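You operate a simulated robot arm through the tools that you are given. There is no shell and no other tool.

You are at the controls of a simulated robot arm. One attempt, no reset.

JOB
Set the machine up as the ticket beside it says.
Fine: Height on the top clamp, Speed on the clamp dial, Stop on the stop dial; lock the orange lever again. Where these are worked on the way, their far stop is far enough and under half their travel is too little: orange lever.

It is judged by the outcome, as a careful person would: the job done as asked, and still so three seconds after it is handed in. It fails if anything else is knocked over, pushed out of place, dropped, spilled or broken.

ROBOT AND FRAMES
A 7-joint arm with a two-finger gripper, fixed in place. Base frame: the origin is on the floor under the middle of its stand, x ahead of it, y to its left, z up. Units: mm, rad, N and s.
It reaches about 998 mm from its shoulder. Its first joint turns from -2.897 to 2.897 rad. Payload 1.71 kg.
The TCP is the grasp point between the finger pads, 20 mm short of the fingertips. In the tool frame z runs along the fingers and y along their closing line. The gripper opens to 96 mm; its body begins 113 mm behind the TCP.
Orientation is that of the tool frame in the base frame, as [roll, pitch, yaw] about the fixed x, y, z axes, in that order (R = Rz(yaw) Ry(pitch) Rx(roll)). With the fingers straight down and closing along the base's y, the tool's x points along the base's -x, its y along +y and its z along -z.

CONTROLS
- The arm moves only by the tool arm_command. Its argument "steps" is a list of rows, each a list of 7 numbers: the shift along the tool's x, y, z in mm, then the turn, a rotation vector about the tool's x, y, z in rad, then the opening, from 0 (shut) to 1 (fully open). In form: [[dx, dy, dz, ax, ay, az, grip], ...]. A call has 1 to 20 rows; each row shifts and turns the commanded pose from where the row before left it, along the tool's axes as they then stand. A row lasts 0.2 s, in which the tool goes at most 50 mm and 0.15 rad; a call with a longer step from one row to the next is refused whole, and so is a gripper value outside its range. A pose out of reach is approached as far as the arm can. The call stops where the force on the tool passes 40 N (or 10 N more than at its start, if that is more) or the arm is blocked; 0.2 s more then pass. Each finger travels about 153 mm/s and halts on what it meets, pressing with about 24 N; the grip force reading is that of the motor and also rises with nothing between the fingers. The clock runs only during rows and for 0.2 s after the last one: add rows that do not move to give the fingers time. The reply holds the time, the measured pose of the TCP, the force on the tool along the base axes, the opening and the grip force, in the units named above and with some noise, with the torque about the TCP (base axes, N m) and any sound that the robot's microphone picked up, and new pictures: "pictures" is both (left out), scene, wrist or none.
- Cameras (640 x 400 px; columns grow to the right, rows downward): "scene" is fixed at [49.8, 498.6, 1657.7]; the picture's right is [-0.51, -0.86, 0.00], its down [-0.39, 0.23, -0.89] and it looks along [0.77, -0.46, -0.45] (base axes); focal length 303 px, centre (320, 200). "wrist" rides on the gripper at [66, 14, -145] in the tool frame; the picture's right is [-0.21, 0.98, 0.00], its down [-0.88, -0.18, -0.44] and it looks along [-0.43, -0.09, 0.90] (tool axes); focal length 275 px, centre (320, 200). There is no depth. A picture from a camera that has moved, and an enlarged one, comes with that camera's place and axes in the base frame and with its lens. The place of the scene camera against the robot may be out by one fixed shift of up to 18 mm in any direction.
- lift_body(by): moves the trunk up (or, below 0, down) by that many mm; the arm rides with it, the base frame stays. It gives what a move gives, with no picture.
- zoom(camera, box): a new picture of the part [left, top, right, bottom] of that camera's present view, enlarged. The clock stands still meanwhile.
- job_done(): hands the job in; it is judged then, once.

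Nothing tells you positions but the pictures and the camera data. Unless the task says otherwise, let go and move clear before handing in.

The tools are called after "Request:" by a JSON object that holds its "fn" and its "kwargs". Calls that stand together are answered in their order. arm_command: Moves the arm, as the interface text tells. Its arguments: {"type":"object","properties":{"steps":{"type":"array"},"pictures":{"type":"string","enum":["both","scene","wrist","none"]}},"required":["steps"]} The other tools are called the same way: lift_body (by) moves the trunk up or down; zoom (camera, box) takes an enlarged picture of a part of a camera's view; job_done () hands the job in.

At the start:

```text
time: 0.0
tool_pos: [425.9, -89.3, 1527.1]
ee_rot: [3.142, 0.002, 3.14]
contact_force: [0.5, -0.2, -0.7]
moment: [0.0, -0.02, 0.03]
finger_gap: 96.2
finger_force: 0.0
trunk travel left (down, up): [-325.0, 61.0]
```

scene: 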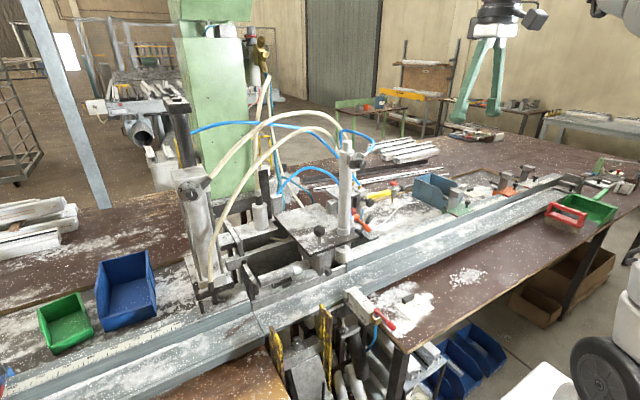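
wrist: 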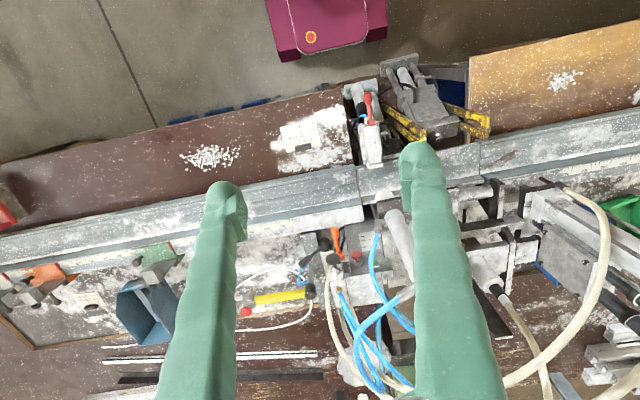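

I see a workbench machine with a rail, clamps, hoses and several levers, but no readable ticket yet. I'll zoom in on parts of both views to find the ticket, the dials, the top clamp and the orange lever.

Request:
{"fn": "zoom", "kwargs": {"camera": "scene", "box": [240, 120, 440, 250]}}

Request:
{"fn": "zoom", "kwargs": {"camera": "scene", "box": [400, 130, 640, 280]}}

Request:
{"fn": "zoom", "kwargs": {"camera": "scene", "box": [140, 80, 300, 310]}}

Request:
{"fn": "zoom", "kwargs": {"camera": "scene", "box": [240, 240, 460, 400]}}

Request:
{"fn": "zoom", "kwargs": {"camera": "wrist", "box": [220, 60, 520, 260]}}

Request:
{"fn": "zoom", "kwargs": {"camera": "wrist", "box": [0, 200, 220, 400]}}

Request:
{"fn": "zoom", "kwargs": {"camera": "wrist", "box": [220, 200, 440, 400]}}

Request:
{"fn": "zoom", "kwargs": {"camera": "wrist", "box": [440, 150, 640, 400]}}

```text
3.08 times, centred on (340, 185) of scene
camera zoom: at [49.8, 498.6, 1657.7], right [-0.51, -0.86, 0.0], down [-0.39, 0.23, -0.89], along [0.77, -0.46, -0.45], focal length 931 px, centre (258, 246)
```

zoom: 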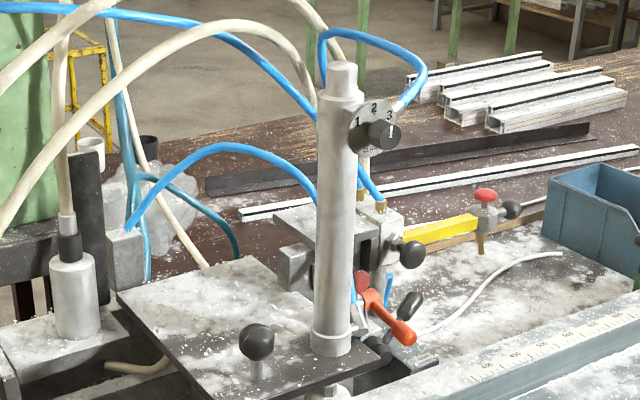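

```text
2.67 times, centred on (520, 205) of scene
camera zoom: at [49.8, 498.6, 1657.7], right [-0.51, -0.86, 0.0], down [-0.39, 0.23, -0.89], along [0.77, -0.46, -0.45], focal length 807 px, centre (-213, 187)
```

zoom: 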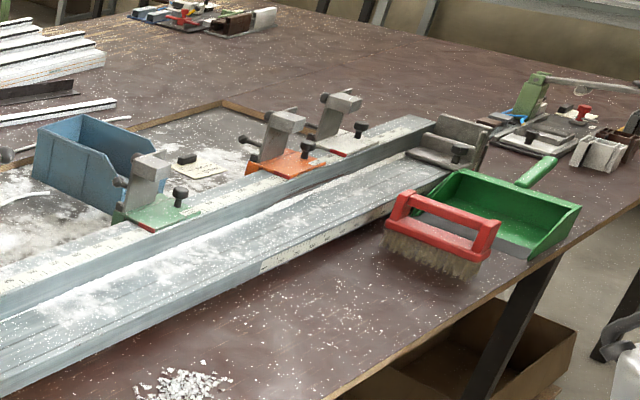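

```text
1.74 times, centred on (220, 195) of scene
camera zoom: at [49.8, 498.6, 1657.7], right [-0.51, -0.86, 0.0], down [-0.39, 0.23, -0.89], along [0.77, -0.46, -0.45], focal length 526 px, centre (494, 209)
```

zoom: 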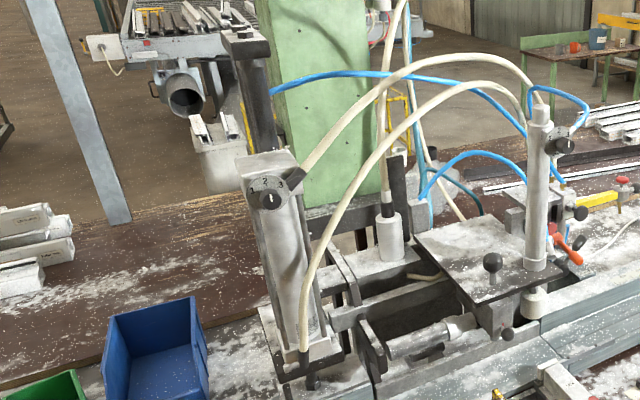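

```text
2.50 times, centred on (350, 320) of scene
camera zoom: at [49.8, 498.6, 1657.7], right [-0.51, -0.86, 0.0], down [-0.39, 0.23, -0.89], along [0.77, -0.46, -0.45], focal length 757 px, centre (245, -100)
```

zoom: 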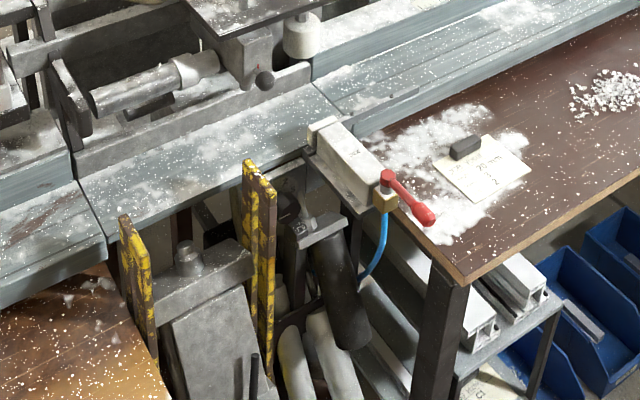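

```text
2.00 times, centred on (370, 160) of wrist
camera zoom: at [358.7, -75.6, 1672.3], right [0.21, 0.98, 0.0], down [0.88, -0.19, 0.44], along [0.43, -0.09, -0.9], focal length 551 px, centre (220, 280)
```

zoom: 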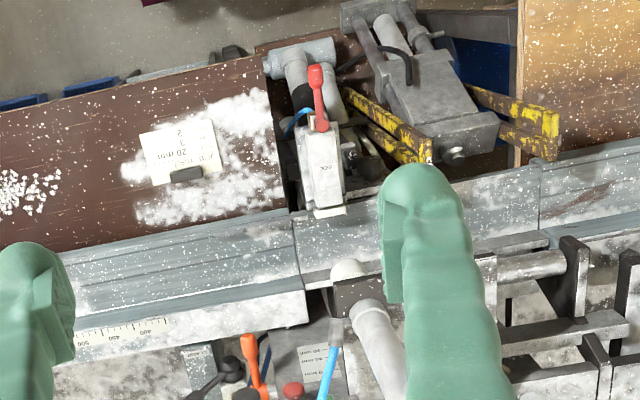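

```text
2.00 times, centred on (110, 300) of wrist
camera zoom: at [358.7, -75.6, 1672.3], right [0.21, 0.98, 0.0], down [0.88, -0.19, 0.44], along [0.43, -0.09, -0.9], focal length 551 px, centre (740, 0)
```

zoom: 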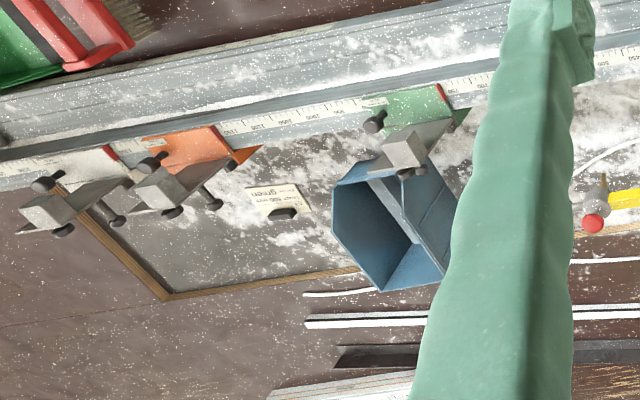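

```text
2.00 times, centred on (330, 300) of wrist
camera zoom: at [358.7, -75.6, 1672.3], right [0.21, 0.98, 0.0], down [0.88, -0.19, 0.44], along [0.43, -0.09, -0.9], focal length 551 px, centre (300, 0)
```

zoom: 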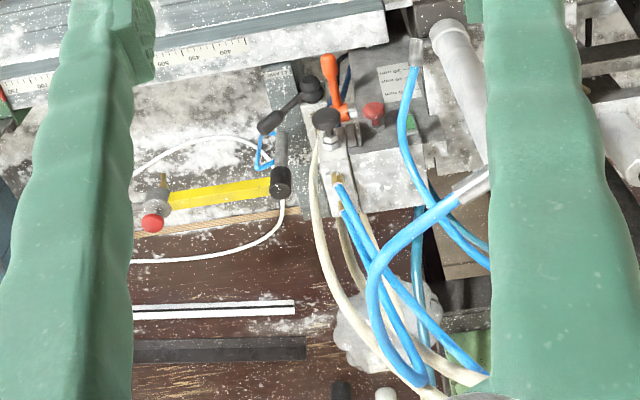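

```text
1.60 times, centred on (540, 275) of wrist
camera zoom: at [358.7, -75.6, 1672.3], right [0.21, 0.98, 0.0], down [0.88, -0.19, 0.44], along [0.43, -0.09, -0.9], focal length 440 px, centre (-32, 80)
```

zoom: 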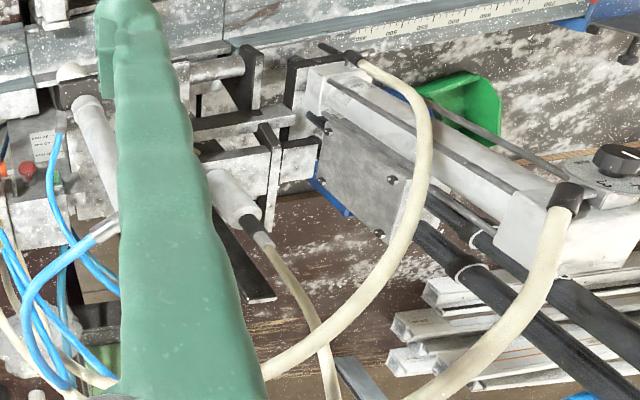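

Several cards lie around the machine: one on the near bench, one behind the rail and one on the machine by the orange lever. I'll enlarge each to read them.

Request:
{"fn": "zoom", "kwargs": {"camera": "wrist", "box": [280, 115, 340, 155]}}

Request:
{"fn": "zoom", "kwargs": {"camera": "wrist", "box": [300, 210, 400, 275]}}

Request:
{"fn": "zoom", "kwargs": {"camera": "wrist", "box": [70, 285, 120, 320]}}

Request:
{"fn": "zoom", "kwargs": {"camera": "scene", "box": [340, 145, 380, 175]}}

Request:
{"fn": "zoom", "kwargs": {"camera": "scene", "box": [330, 190, 390, 240]}}

Request:
{"fn": "zoom", "kwargs": {"camera": "scene", "box": [160, 150, 230, 210]}}

Request:
{"fn": "zoom", "kwargs": {"camera": "scene", "box": [380, 280, 430, 325]}}

Request:
{"fn": "zoom", "kwargs": {"camera": "wrist", "box": [330, 50, 420, 180]}}

```text
10.00 times, centred on (310, 135) of wrist
camera zoom: at [358.7, -75.6, 1672.3], right [0.21, 0.98, 0.0], down [0.88, -0.19, 0.44], along [0.43, -0.09, -0.9], focal length 2753 px, centre (420, 850)
```

zoom: 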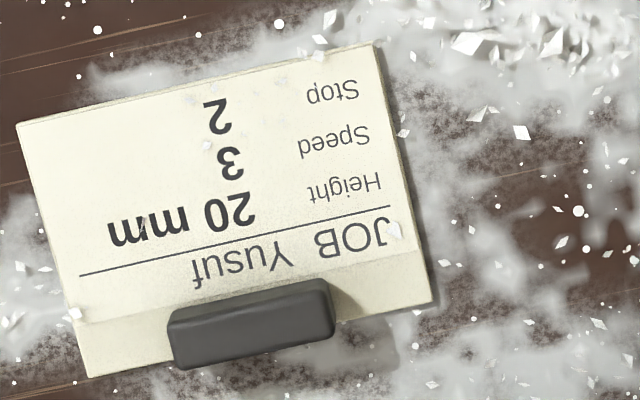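

```text
6.15 times, centred on (350, 242) of wrist
camera zoom: at [358.7, -75.6, 1672.3], right [0.21, 0.98, 0.0], down [0.88, -0.19, 0.44], along [0.43, -0.09, -0.9], focal length 1694 px, centre (135, -62)
```

zoom: 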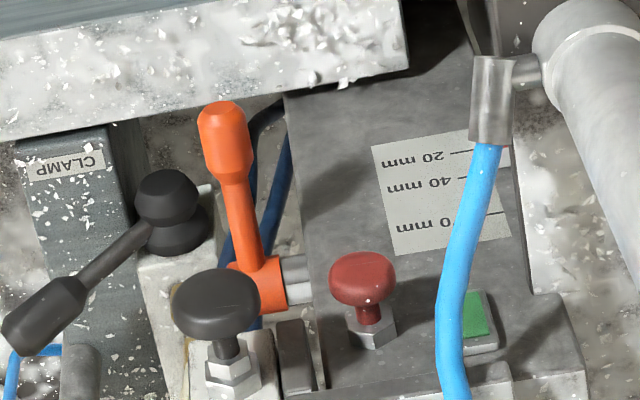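

```text
11.43 times, centred on (95, 302) of wrist
camera zoom: at [358.7, -75.6, 1672.3], right [0.21, 0.98, 0.0], down [0.88, -0.19, 0.44], along [0.43, -0.09, -0.9], focal length 3146 px, centre (2891, -971)
```

zoom: 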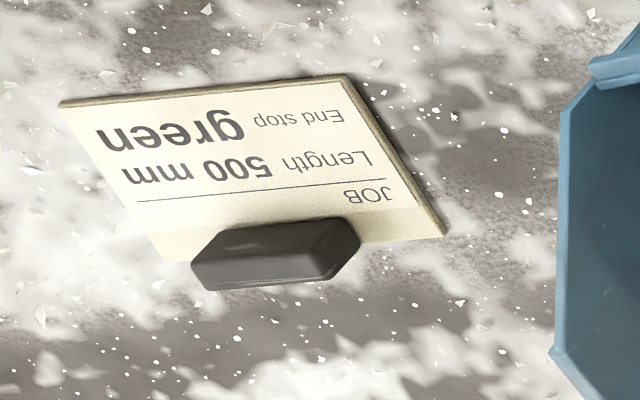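

```text
13.33 times, centred on (360, 160) of scene
camera zoom: at [49.8, 498.6, 1657.7], right [-0.51, -0.86, 0.0], down [-0.39, 0.23, -0.89], along [0.77, -0.46, -0.45], focal length 4035 px, centre (-213, 733)
```

zoom: 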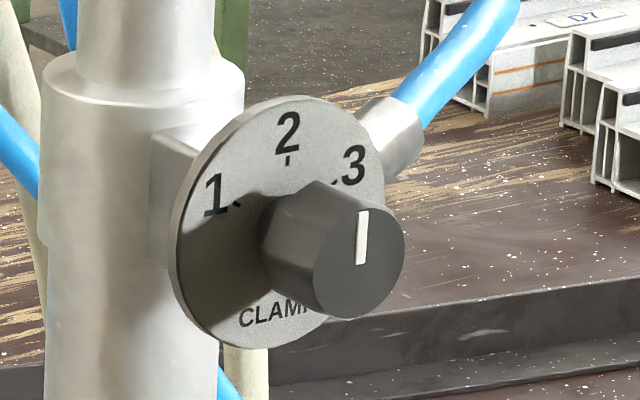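

```text
8.00 times, centred on (360, 215) of scene
camera zoom: at [49.8, 498.6, 1657.7], right [-0.51, -0.86, 0.0], down [-0.39, 0.23, -0.89], along [0.77, -0.46, -0.45], focal length 2421 px, centre (0, 80)
```

zoom: 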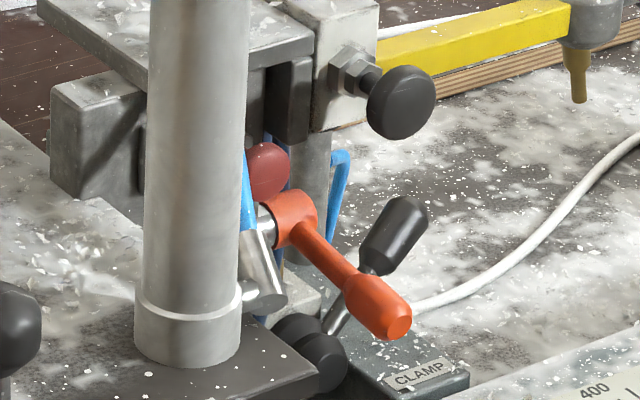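

```text
6.67 times, centred on (195, 180) of scene
camera zoom: at [49.8, 498.6, 1657.7], right [-0.51, -0.86, 0.0], down [-0.39, 0.23, -0.89], along [0.77, -0.46, -0.45], focal length 2018 px, centre (1153, 333)
```

zoom: 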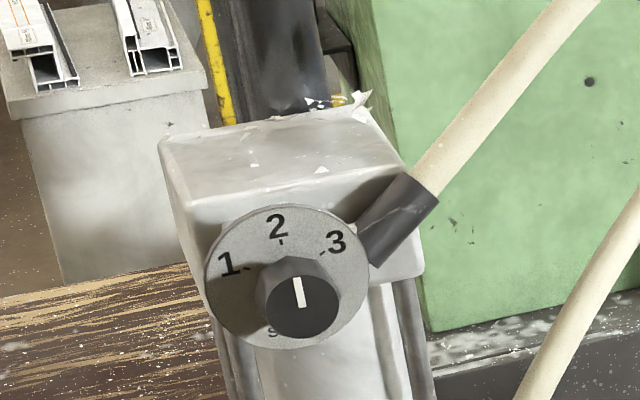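

```text
8.89 times, centred on (405, 302) of scene
camera zoom: at [49.8, 498.6, 1657.7], right [-0.51, -0.86, 0.0], down [-0.39, 0.23, -0.89], along [0.77, -0.46, -0.45], focal length 2690 px, centre (-436, -711)
```

zoom: 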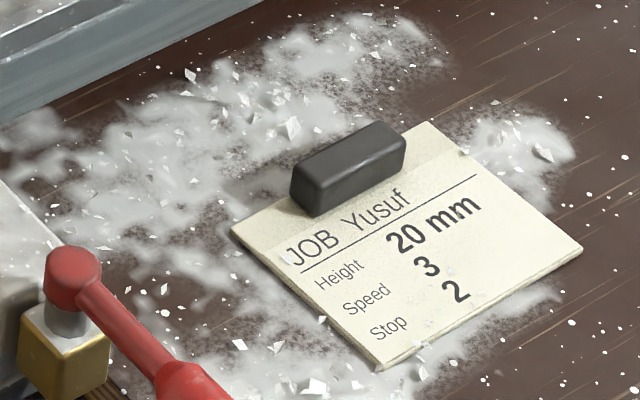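

```text
3.08 times, centred on (375, 115) of wrist
camera zoom: at [358.7, -75.6, 1672.3], right [0.21, 0.98, 0.0], down [0.88, -0.19, 0.44], along [0.43, -0.09, -0.9], focal length 847 px, centre (151, 462)
```

zoom: 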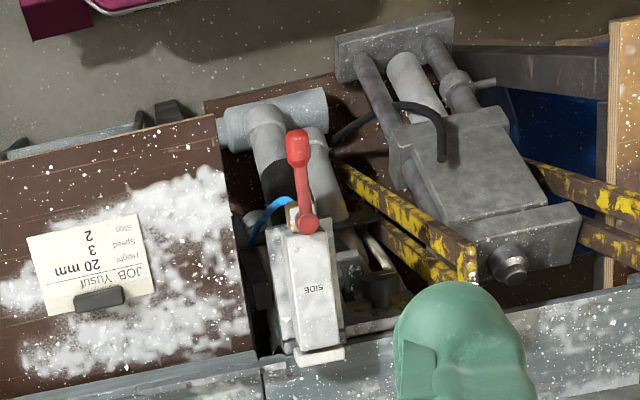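

The Yusuf card beside the machine says Height 20 mm, Speed 3, Stop 2. The other card, about length and end stop, belongs to the long rail, so I'll leave it. The clamp dial is on the vertical post at about (670, 30, 1380), the stop dial on the slanted cylinder at about (704, 432, 1366), and the orange lever at about (705, -100, 1116). I'll tilt the wrist camera forward for a closer look.

Request:
{"fn": "arm_command", "kwargs": {"steps": [[0, 0, 40, 0, -0.15, 0, 1], [0, 0, 30, 0, -0.15, 0, 1], [20, 0, 0, 0, -0.15, 0, 1], [20, 0, 0, 0, -0.15, 0, 1], [20, 0, 0, 0, -0.15, 0, 1], [0, 0, 0, 0, 0, 0, 1]]}}

```text
time: 1.4
tool_pos: [350.4, -86.9, 1436.2]
ee_rot: [-3.141, 0.769, 3.139]
contact_force: [2.1, 0.4, 0.1]
moment: [-0.1, 0.17, -0.07]
finger_gap: 96.0
finger_force: 0.0
trunk travel left (down, up): [-325.0, 61.0]
camera wrist: at [201.3, -73.4, 1495.6], right [0.15, 0.98, 0.14], down [0.32, -0.18, 0.93], along [0.94, -0.09, -0.34], focal length 275 px, centre (320, 200)
```

scene: 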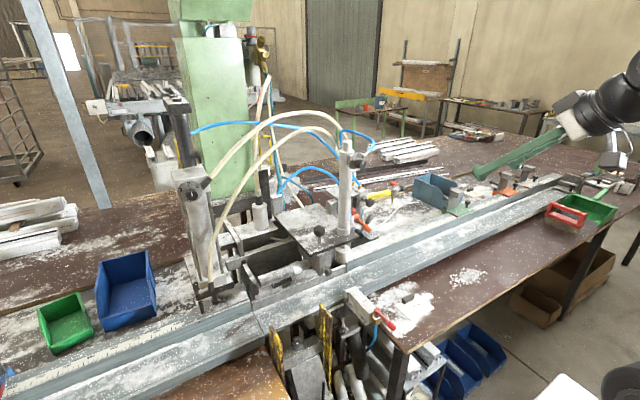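
wrist: 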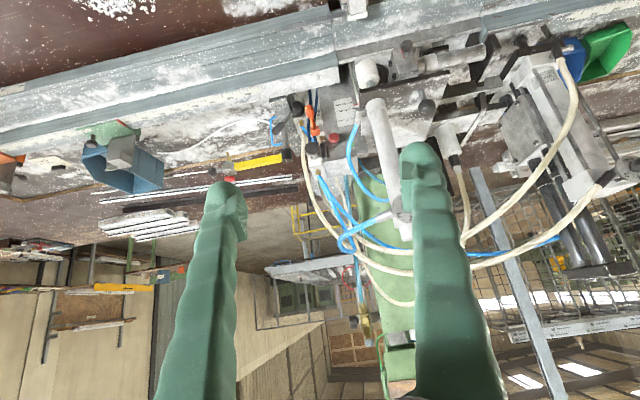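

The view is upside down but shows the machine from the robot's side, with the height scale, orange lever and both posts. I'll enlarge those areas.

Request:
{"fn": "zoom", "kwargs": {"camera": "wrist", "box": [250, 60, 410, 160]}}

Request:
{"fn": "zoom", "kwargs": {"camera": "wrist", "box": [330, 60, 490, 240]}}

Request:
{"fn": "zoom", "kwargs": {"camera": "wrist", "box": [470, 20, 640, 240]}}

Request:
{"fn": "zoom", "kwargs": {"camera": "wrist", "box": [320, 90, 370, 125]}}

```text
4.00 times, centred on (330, 110) of wrist
camera zoom: at [201.3, -73.4, 1495.6], right [0.15, 0.98, 0.14], down [0.32, -0.18, 0.93], along [0.94, -0.09, -0.34], focal length 1101 px, centre (280, 560)
```

zoom: 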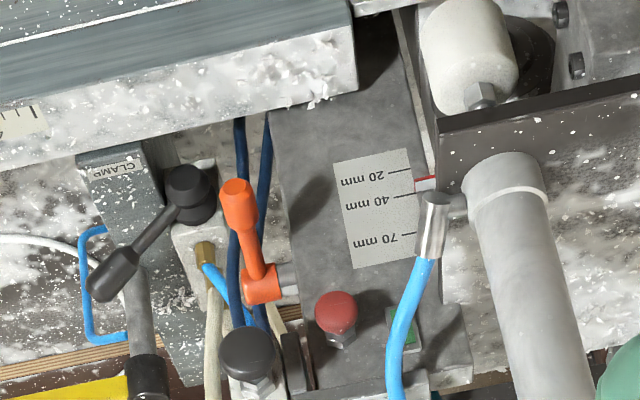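

```text
2.22 times, centred on (410, 150) of wrist
camera zoom: at [201.3, -73.4, 1495.6], right [0.15, 0.98, 0.14], down [0.32, -0.18, 0.93], along [0.94, -0.09, -0.34], focal length 612 px, centre (120, 311)
```

zoom: 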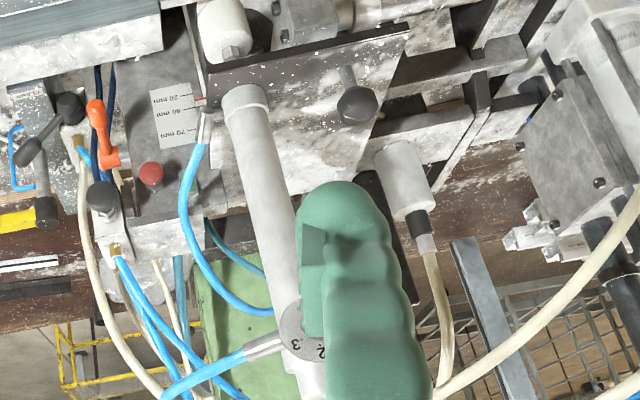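

```text
1.82 times, centred on (555, 130) of wrist
camera zoom: at [201.3, -73.4, 1495.6], right [0.15, 0.98, 0.14], down [0.32, -0.18, 0.93], along [0.94, -0.09, -0.34], focal length 500 px, centre (-107, 327)
```

zoom: 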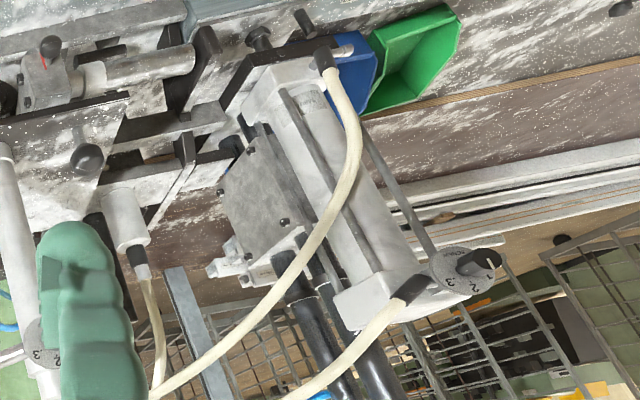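

```text
11.43 times, centred on (345, 108) of wrist
camera zoom: at [201.3, -73.4, 1495.6], right [0.15, 0.98, 0.14], down [0.32, -0.18, 0.93], along [0.94, -0.09, -0.34], focal length 3146 px, centre (34, 1257)
```

zoom: 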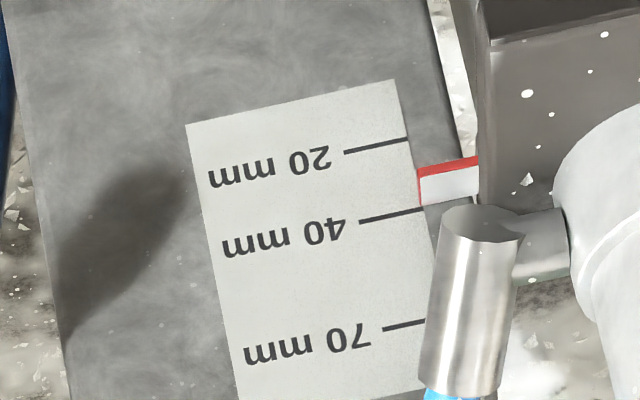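

From here I can read the scale (20, 40 and 70 mm) on the vertical column, with a red-edged pointer now somewhere between 30 and 36 mm. The top clamp plate with the post needs to go down once the orange lever is released. I'll lower the trunk and look at it level.

Request:
{"fn": "lift_body", "kwargs": {"by": -250}}

```text
time: 4.0
tool_pos: [366.4, -88.9, 1180.8]
ee_rot: [3.141, 0.753, 3.139]
contact_force: [-0.2, 0.5, -0.5]
moment: [-0.01, -0.01, -0.02]
finger_gap: 95.7
finger_force: 0.1
trunk travel left (down, up): [-75.0, 311.0]
```

The trunk is down 250 mm. Next I'll tilt the tool nearly level to view the scale head-on.

Request:
{"fn": "arm_command", "kwargs": {"steps": [[0, 0, 0, 0, -0.12, 0, 1], [0, 0, 0, 0, -0.12, 0, 1], [0, 0, 0, 0, -0.12, 0, 1], [40, 0, 0, 0, 0, 0, 1], [40, 0, 0, 0, 0, 0, 1], [0, 0, 0, 0, 0, 0, 1], [0, 0, 0, 0, 0, 0, 1]]}}

```text
time: 5.6
tool_pos: [317.9, -100.0, 1150.7]
ee_rot: [-3.14, 1.13, 3.141]
contact_force: [-0.8, 0.1, 0.4]
moment: [0.02, -0.01, 0.01]
finger_gap: 96.0
finger_force: 0.1
out of reach, approached as far as the arm can: row 5
trunk travel left (down, up): [-75.0, 311.0]
camera wrist: at [158.3, -87.3, 1153.3], right [0.09, 0.98, 0.19], down [-0.03, -0.18, 0.98], along [1.0, -0.09, 0.01], focal length 275 px, centre (320, 200)
```

scene: 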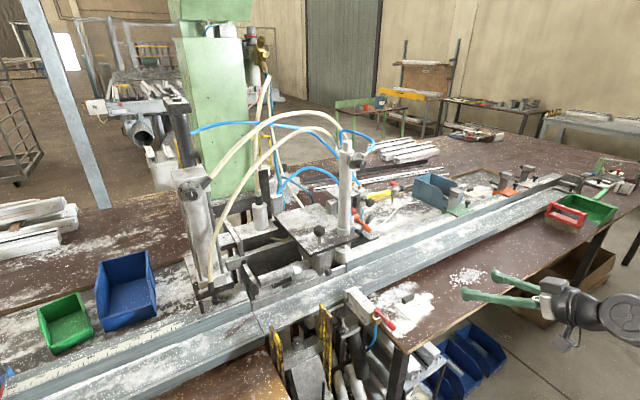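
wrist: 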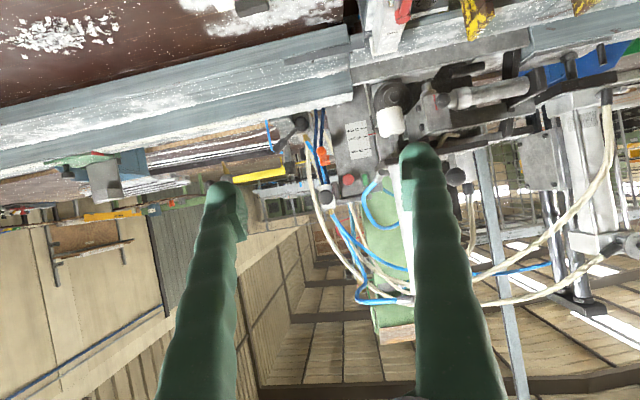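

The scale is now visible nearly level. I'll enlarge the scale and pointer, the orange lever and the clamp structure.

Request:
{"fn": "zoom", "kwargs": {"camera": "wrist", "box": [325, 105, 405, 180]}}

Request:
{"fn": "zoom", "kwargs": {"camera": "wrist", "box": [340, 115, 385, 143]}}

Request:
{"fn": "zoom", "kwargs": {"camera": "wrist", "box": [280, 90, 480, 220]}}

Request:
{"fn": "zoom", "kwargs": {"camera": "wrist", "box": [440, 70, 640, 290]}}

```text
5.33 times, centred on (365, 142) of wrist
camera zoom: at [158.3, -87.3, 1153.3], right [0.09, 0.98, 0.19], down [-0.03, -0.18, 0.98], along [1.0, -0.09, 0.01], focal length 1468 px, centre (80, 507)
```

zoom: 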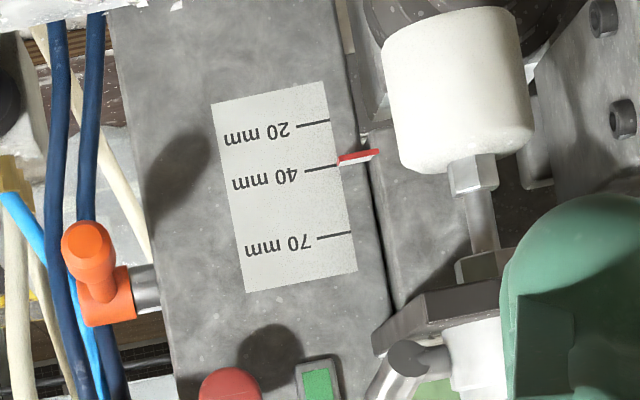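

```text
14.22 times, centred on (362, 129) of wrist
camera zoom: at [158.3, -87.3, 1153.3], right [0.09, 0.98, 0.19], down [-0.03, -0.18, 0.98], along [1.0, -0.09, 0.01], focal length 3915 px, centre (-284, 1210)
```

zoom: 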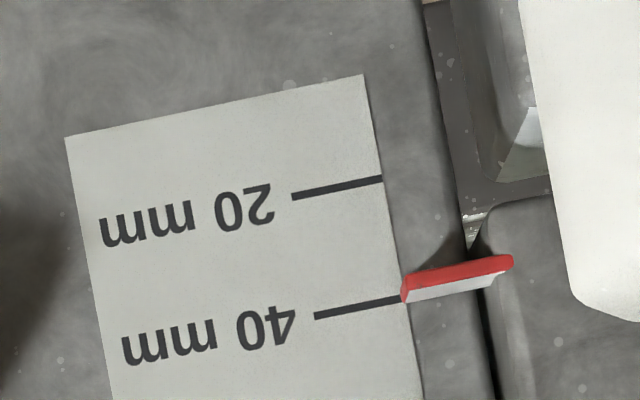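

```text
3.08 times, centred on (380, 155) of wrist
camera zoom: at [158.3, -87.3, 1153.3], right [0.09, 0.98, 0.19], down [-0.03, -0.18, 0.98], along [1.0, -0.09, 0.01], focal length 847 px, centre (135, 338)
```

zoom: 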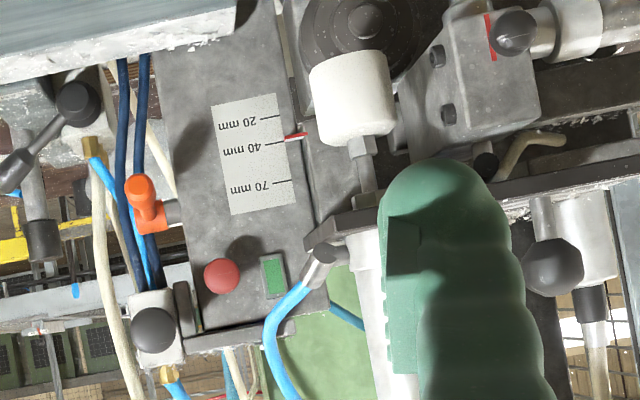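

```text
1.82 times, centred on (540, 180) of wrist
camera zoom: at [158.3, -87.3, 1153.3], right [0.09, 0.98, 0.19], down [-0.03, -0.18, 0.98], along [1.0, -0.09, 0.01], focal length 500 px, centre (-80, 236)
```

zoom: 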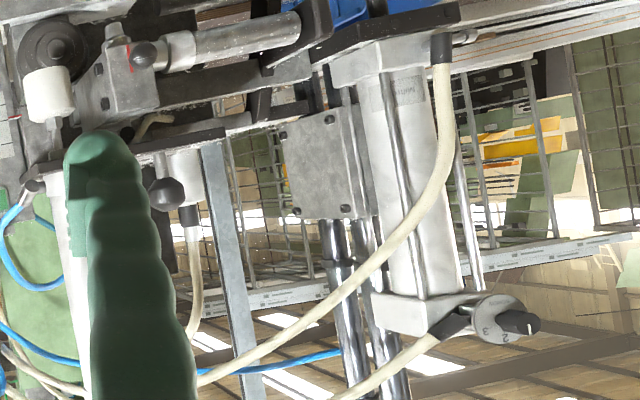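

Reading the pointer level, it sits at about 40 mm, so the top clamp must come down 20 mm. The orange lever hub is near (830, -118, 1063) and its handle points at the robot, ending near (747, -118, 1052). I'll study the lever surroundings and both dials.

Request:
{"fn": "zoom", "kwargs": {"camera": "wrist", "box": [290, 110, 370, 210]}}

Request:
{"fn": "zoom", "kwargs": {"camera": "scene", "box": [345, 195, 385, 235]}}

Request:
{"fn": "zoom", "kwargs": {"camera": "wrist", "box": [590, 215, 640, 255]}}

Request:
{"fn": "zoom", "kwargs": {"camera": "scene", "box": [265, 190, 355, 290]}}

```text
4.00 times, centred on (330, 160) of wrist
camera zoom: at [158.3, -87.3, 1153.3], right [0.09, 0.98, 0.19], down [-0.03, -0.18, 0.98], along [1.0, -0.09, 0.01], focal length 1101 px, centre (280, 360)
```

zoom: 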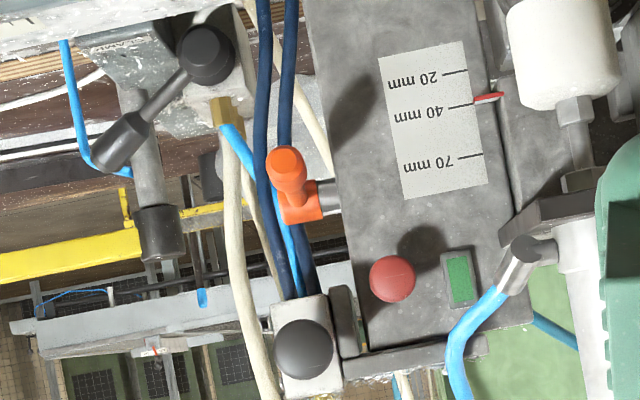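

```text
10.00 times, centred on (365, 215) of scene
camera zoom: at [49.8, 498.6, 1657.7], right [-0.51, -0.86, 0.0], down [-0.39, 0.23, -0.89], along [0.77, -0.46, -0.45], focal length 3026 px, centre (-130, 50)
```

zoom: 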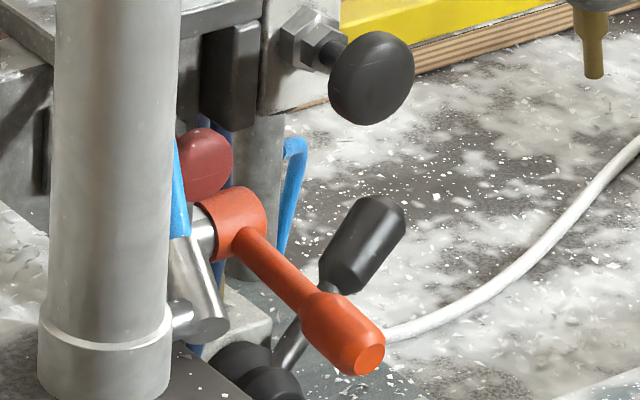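

```text
10.00 times, centred on (615, 235) of wrist
camera zoom: at [158.3, -87.3, 1153.3], right [0.09, 0.98, 0.19], down [-0.03, -0.18, 0.98], along [1.0, -0.09, 0.01], focal length 2753 px, centre (-2630, -150)
```

zoom: 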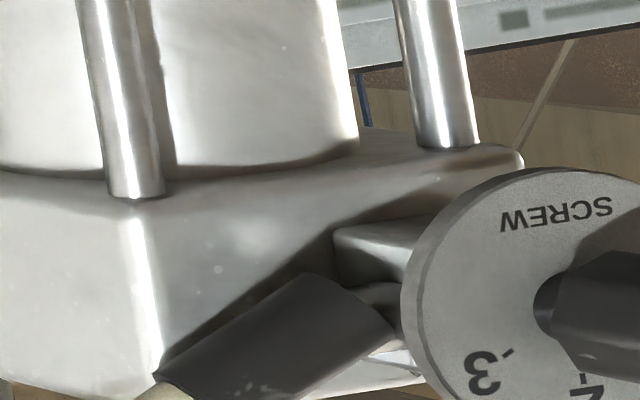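

```text
4.00 times, centred on (310, 240) of scene
camera zoom: at [49.8, 498.6, 1657.7], right [-0.51, -0.86, 0.0], down [-0.39, 0.23, -0.89], along [0.77, -0.46, -0.45], focal length 1211 px, centre (360, 40)
```

zoom: 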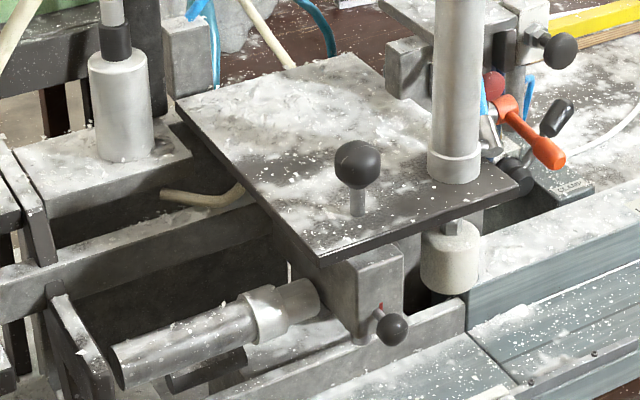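

The left dial is labelled SCREW, so it isn't the stop dial. I have to find the one labelled STOP, so I'll search the pictures systematically.

Request:
{"fn": "zoom", "kwargs": {"camera": "scene", "box": [420, 170, 520, 230]}}

Request:
{"fn": "zoom", "kwargs": {"camera": "scene", "box": [500, 150, 640, 240]}}

Request:
{"fn": "zoom", "kwargs": {"camera": "scene", "box": [360, 170, 440, 220]}}

Request:
{"fn": "zoom", "kwargs": {"camera": "scene", "box": [240, 150, 320, 240]}}

Request:
{"fn": "zoom", "kwargs": {"camera": "scene", "box": [190, 220, 310, 310]}}

Request:
{"fn": "zoom", "kwargs": {"camera": "scene", "box": [100, 60, 290, 180]}}

Request:
{"fn": "zoom", "kwargs": {"camera": "scene", "box": [270, 270, 400, 400]}}

Request:
{"fn": "zoom", "kwargs": {"camera": "wrist", "box": [560, 180, 640, 280]}}

```text
6.40 times, centred on (470, 200) of scene
camera zoom: at [49.8, 498.6, 1657.7], right [-0.51, -0.86, 0.0], down [-0.39, 0.23, -0.89], along [0.77, -0.46, -0.45], focal length 1937 px, centre (-640, 200)
```

zoom: 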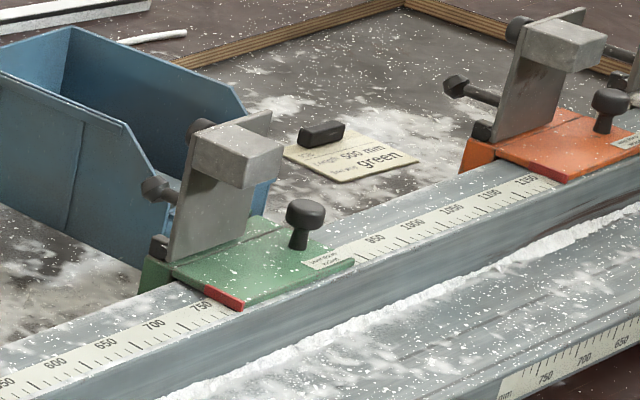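

```text
4.44 times, centred on (570, 195) of scene
camera zoom: at [49.8, 498.6, 1657.7], right [-0.51, -0.86, 0.0], down [-0.39, 0.23, -0.89], along [0.77, -0.46, -0.45], focal length 1345 px, centre (-791, 222)
```

zoom: 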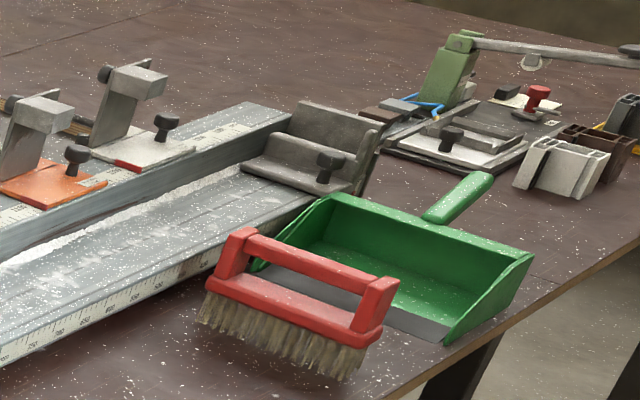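

```text
8.00 times, centred on (400, 195) of scene
camera zoom: at [49.8, 498.6, 1657.7], right [-0.51, -0.86, 0.0], down [-0.39, 0.23, -0.89], along [0.77, -0.46, -0.45], focal length 2421 px, centre (-320, 240)
```

zoom: 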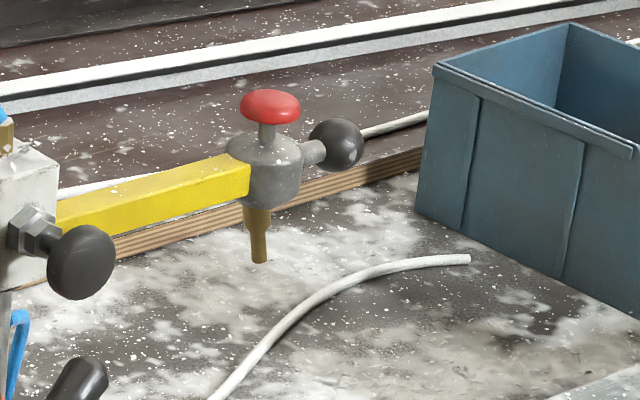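

```text
4.44 times, centred on (280, 195) of scene
camera zoom: at [49.8, 498.6, 1657.7], right [-0.51, -0.86, 0.0], down [-0.39, 0.23, -0.89], along [0.77, -0.46, -0.45], focal length 1345 px, centre (498, 222)
```

zoom: 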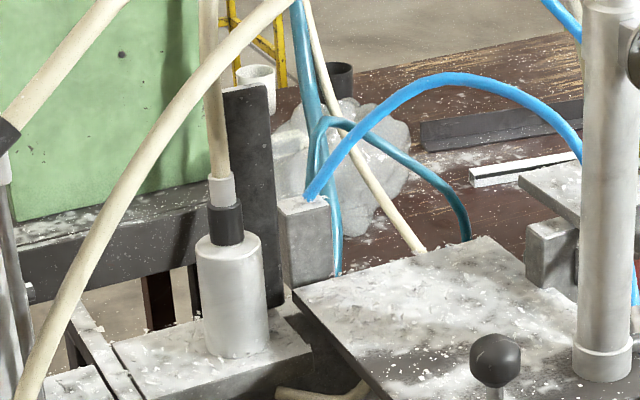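

```text
4.44 times, centred on (250, 265) of scene
camera zoom: at [49.8, 498.6, 1657.7], right [-0.51, -0.86, 0.0], down [-0.39, 0.23, -0.89], along [0.77, -0.46, -0.45], focal length 1345 px, centre (631, -89)
```

zoom: 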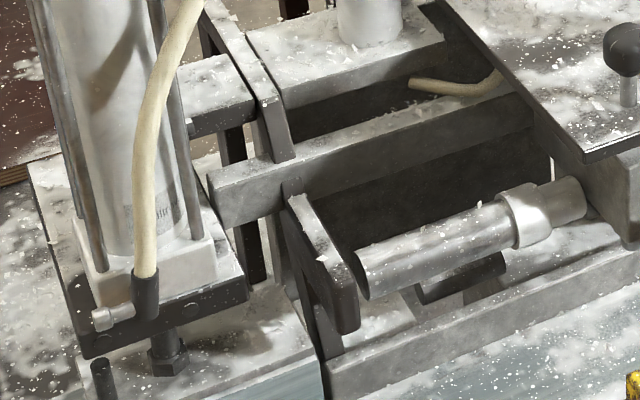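

```text
3.33 times, centred on (195, 120) of scene
camera zoom: at [49.8, 498.6, 1657.7], right [-0.51, -0.86, 0.0], down [-0.39, 0.23, -0.89], along [0.77, -0.46, -0.45], focal length 1009 px, centre (737, 467)
```

zoom: 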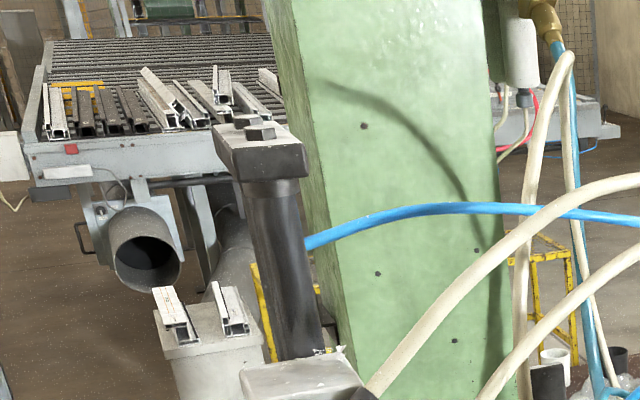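

```text
3.08 times, centred on (335, 335) of scene
camera zoom: at [49.8, 498.6, 1657.7], right [-0.51, -0.86, 0.0], down [-0.39, 0.23, -0.89], along [0.77, -0.46, -0.45], focal length 931 px, centre (274, -215)
```

zoom: 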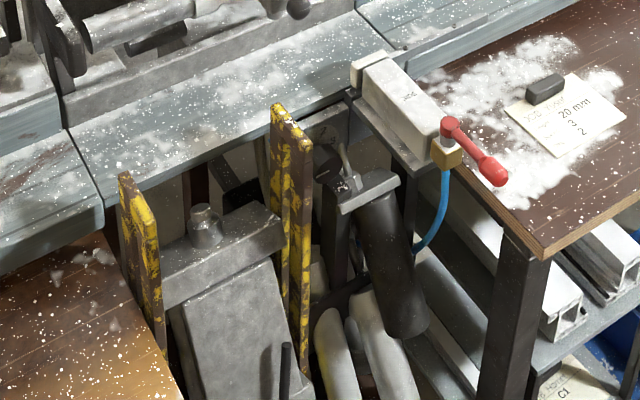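

```text
4.00 times, centred on (600, 230) of wrist
camera zoom: at [158.3, -87.3, 1153.3], right [0.09, 0.98, 0.19], down [-0.03, -0.18, 0.98], along [1.0, -0.09, 0.01], focal length 1101 px, centre (-800, 80)
```

zoom: 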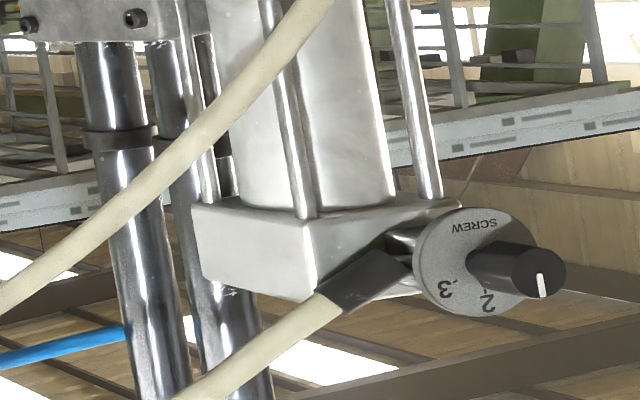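

A disc-like face sits half hidden behind the yellow plate under the side clamp. I'll enlarge it.

Request:
{"fn": "zoom", "kwargs": {"camera": "scene", "box": [320, 295, 370, 330]}}

Request:
{"fn": "zoom", "kwargs": {"camera": "scene", "box": [300, 290, 400, 390]}}

Request:
{"fn": "zoom", "kwargs": {"camera": "wrist", "box": [340, 0, 480, 80]}}

Request:
{"fn": "zoom", "kwargs": {"camera": "wrist", "box": [400, 60, 560, 160]}}

Request:
{"fn": "zoom", "kwargs": {"camera": "wrist", "box": [0, 100, 200, 220]}}

```text
11.43 times, centred on (345, 312) of scene
camera zoom: at [49.8, 498.6, 1657.7], right [-0.51, -0.86, 0.0], down [-0.39, 0.23, -0.89], along [0.77, -0.46, -0.45], focal length 3459 px, centre (34, -1086)
```

zoom: 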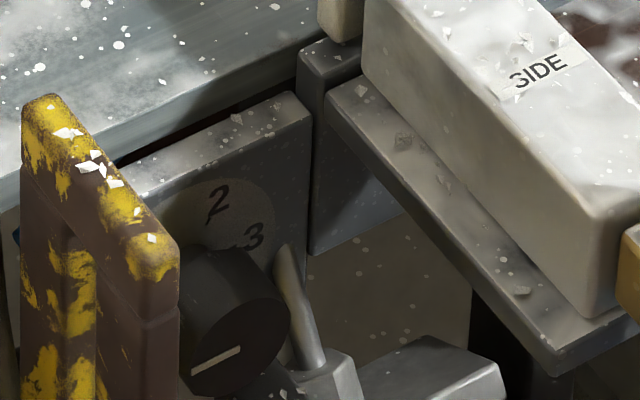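

```text
4.00 times, centred on (350, 340) of scene
camera zoom: at [49.8, 498.6, 1657.7], right [-0.51, -0.86, 0.0], down [-0.39, 0.23, -0.89], along [0.77, -0.46, -0.45], focal length 1211 px, centre (200, -360)
```

zoom: 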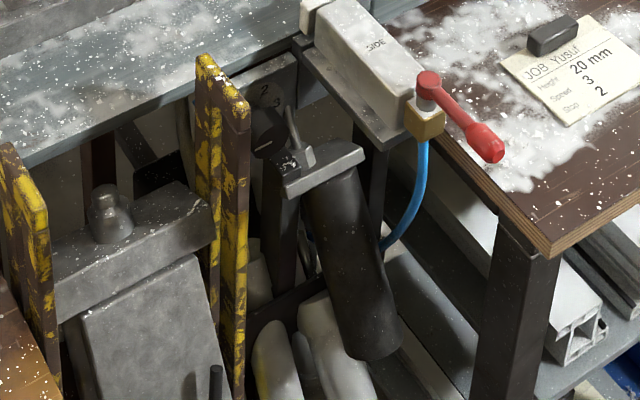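

```text
4.57 times, centred on (410, 40) of wrist
camera zoom: at [158.3, -87.3, 1153.3], right [0.09, 0.98, 0.19], down [-0.03, -0.18, 0.98], along [1.0, -0.09, 0.01], focal length 1258 px, centre (-91, 931)
```

zoom: 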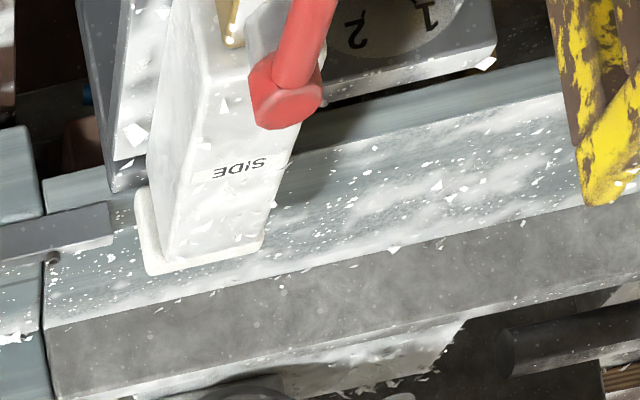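

```text
4.00 times, centred on (480, 110) of wrist
camera zoom: at [158.3, -87.3, 1153.3], right [0.09, 0.98, 0.19], down [-0.03, -0.18, 0.98], along [1.0, -0.09, 0.01], focal length 1101 px, centre (-320, 560)
```

zoom: 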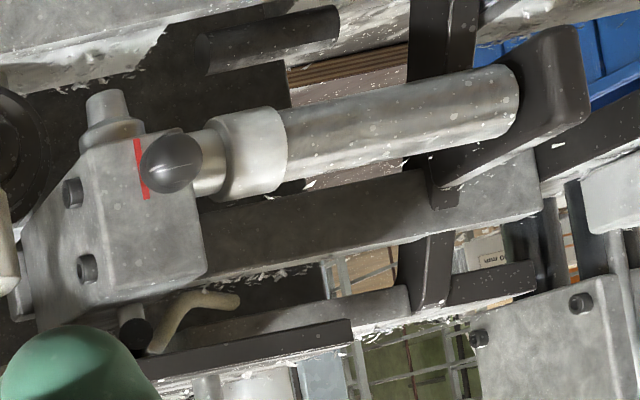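

```text
3.20 times, centred on (100, 160) of wrist
camera zoom: at [158.3, -87.3, 1153.3], right [0.09, 0.98, 0.19], down [-0.03, -0.18, 0.98], along [1.0, -0.09, 0.01], focal length 881 px, centre (1024, 328)
```

zoom: 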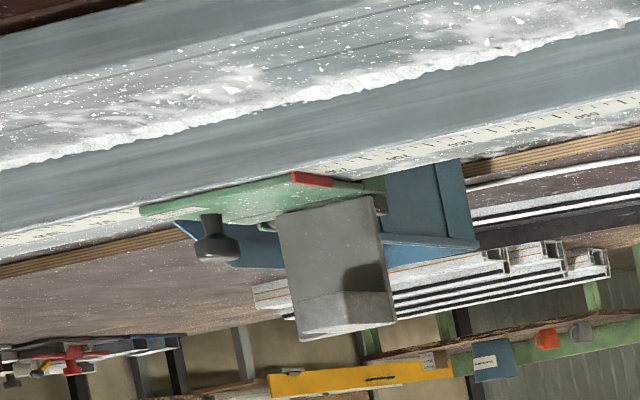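

I've found the STOP dial (1, 2, 3): it's low, under the front of the rail at about (616, 100, 875), between the yellow plate and the side clamp. I'll move the wrist camera in front of it for a straight view.

Request:
{"fn": "arm_command", "kwargs": {"steps": [[0, 20, 45, 0, 0, 0, 1], [0, 40, 25, 0, 0, 0, 1], [15, 40, 20, 0, 0, 0, 1], [15, 40, 20, 0, 0, 0, 1], [15, 40, 10, 0, 0, 0, 1], [15, 20, 10, 0, 0, 0, 1], [0, 0, 0, 0, 0, 0, 1], [0, 0, 0, 0, 0, 0, 1]]}}

```text
time: 7.4
tool_pos: [451.7, 96.8, 1074.2]
ee_rot: [3.115, 1.112, 3.101]
contact_force: [-0.7, -0.8, -1.3]
moment: [0.03, -0.01, 0.07]
finger_gap: 96.0
finger_force: 0.1
out of reach, approached as far as the arm can: row 1, 2, 3, 4, 5, 6
trunk travel left (down, up): [-75.0, 311.0]
camera wrist: at [292.0, 111.4, 1079.7], right [0.1, 0.97, 0.2], down [-0.01, -0.2, 0.98], along [0.99, -0.1, -0.01], focal length 275 px, centre (320, 200)
```

scene: 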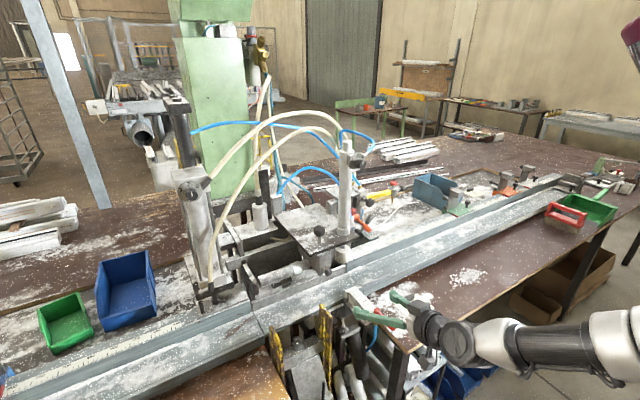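
wrist: 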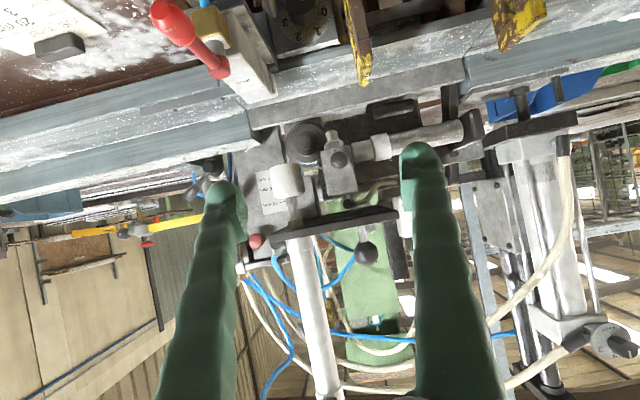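

Now the stop dial appears at the top of the picture, next to the yellow plate. I'll enlarge it along with the surroundings.

Request:
{"fn": "zoom", "kwargs": {"camera": "wrist", "box": [270, 0, 350, 50]}}

Request:
{"fn": "zoom", "kwargs": {"camera": "wrist", "box": [150, 0, 400, 150]}}

Request:
{"fn": "zoom", "kwargs": {"camera": "wrist", "box": [240, 100, 420, 280]}}

Request:
{"fn": "zoom", "kwargs": {"camera": "scene", "box": [300, 270, 500, 400]}}

```text
8.00 times, centred on (310, 25) of wrist
camera zoom: at [292.0, 111.4, 1079.7], right [0.1, 0.97, 0.2], down [-0.01, -0.2, 0.98], along [0.99, -0.1, -0.01], focal length 2202 px, centre (400, 1600)
```

zoom: 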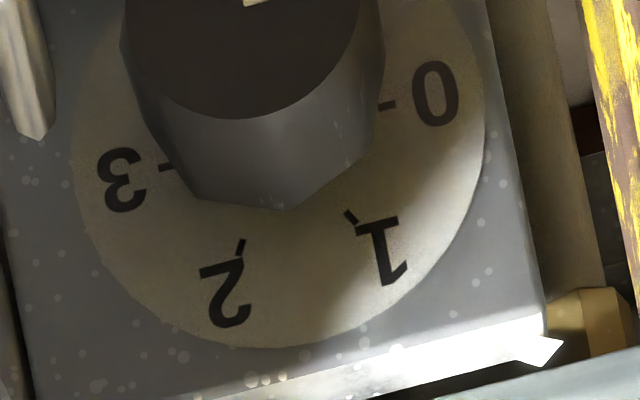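

```text
2.56 times, centred on (275, 75) of wrist
camera zoom: at [292.0, 111.4, 1079.7], right [0.1, 0.97, 0.2], down [-0.01, -0.2, 0.98], along [0.99, -0.1, -0.01], focal length 705 px, centre (435, 520)
```

zoom: 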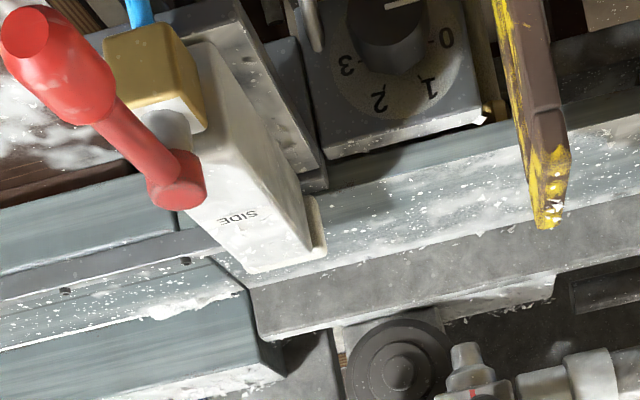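

```text
2.22 times, centred on (330, 190) of wrist
camera zoom: at [292.0, 111.4, 1079.7], right [0.1, 0.97, 0.2], down [-0.01, -0.2, 0.98], along [0.99, -0.1, -0.01], focal length 612 px, centre (298, 222)
```

zoom: 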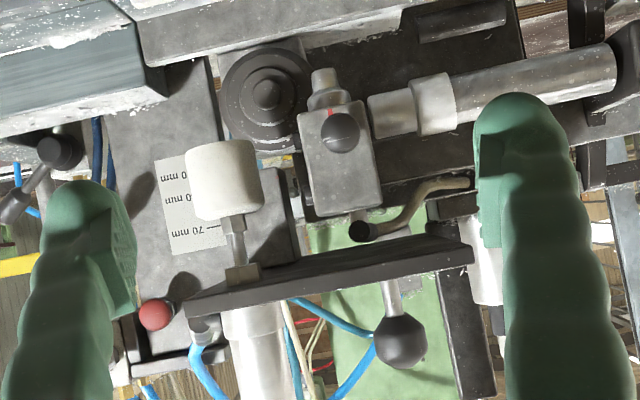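

```text
3.08 times, centred on (400, 335) of scene
camera zoom: at [49.8, 498.6, 1657.7], right [-0.51, -0.86, 0.0], down [-0.39, 0.23, -0.89], along [0.77, -0.46, -0.45], focal length 931 px, centre (74, -215)
```

zoom: 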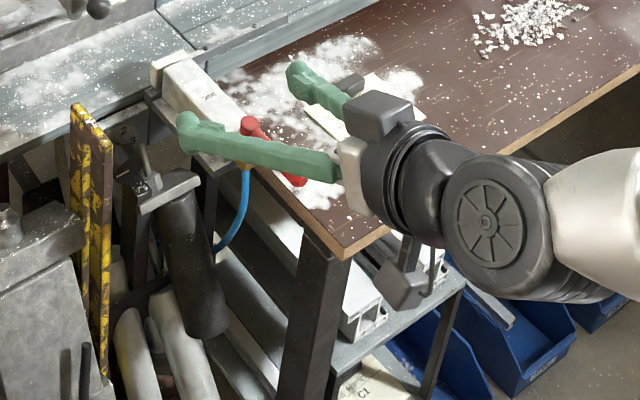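

The STOP dial has positions 0 to 3 and its mark seems to be at 0. I'll tilt the camera down to see it fully.

Request:
{"fn": "arm_command", "kwargs": {"steps": [[0, 0, 0, 0, 0.14, 0, 1], [0, 0, -20, 0, 0.14, 0, 1], [0, 0, -20, 0, 0.14, 0, 1], [0, 0, 0, 0, 0, 0, 1], [0, 0, 0, 0, 0, 0, 1]], "pictures": "wrist"}}

```text
time: 7.8
tool_pos: [430.0, -43.9, 1111.3]
ee_rot: [2.703, 0.956, 2.48]
contact_force: [0.1, 0.0, 1.4]
moment: [-0.06, -0.01, -0.13]
finger_gap: 96.1
finger_force: 0.0
trunk travel left (down, up): [-75.0, 311.0]
stopped in row 2: the arm was blocked; the commanded pose is now the measured one
camera wrist: at [281.5, 8.6, 1136.8], right [0.37, 0.83, 0.41], down [-0.03, -0.43, 0.9], along [0.93, -0.34, -0.13], focal length 275 px, centre (320, 200)
```

wrist: 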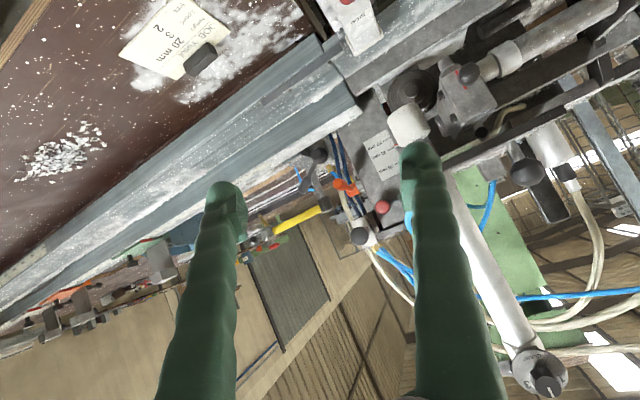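

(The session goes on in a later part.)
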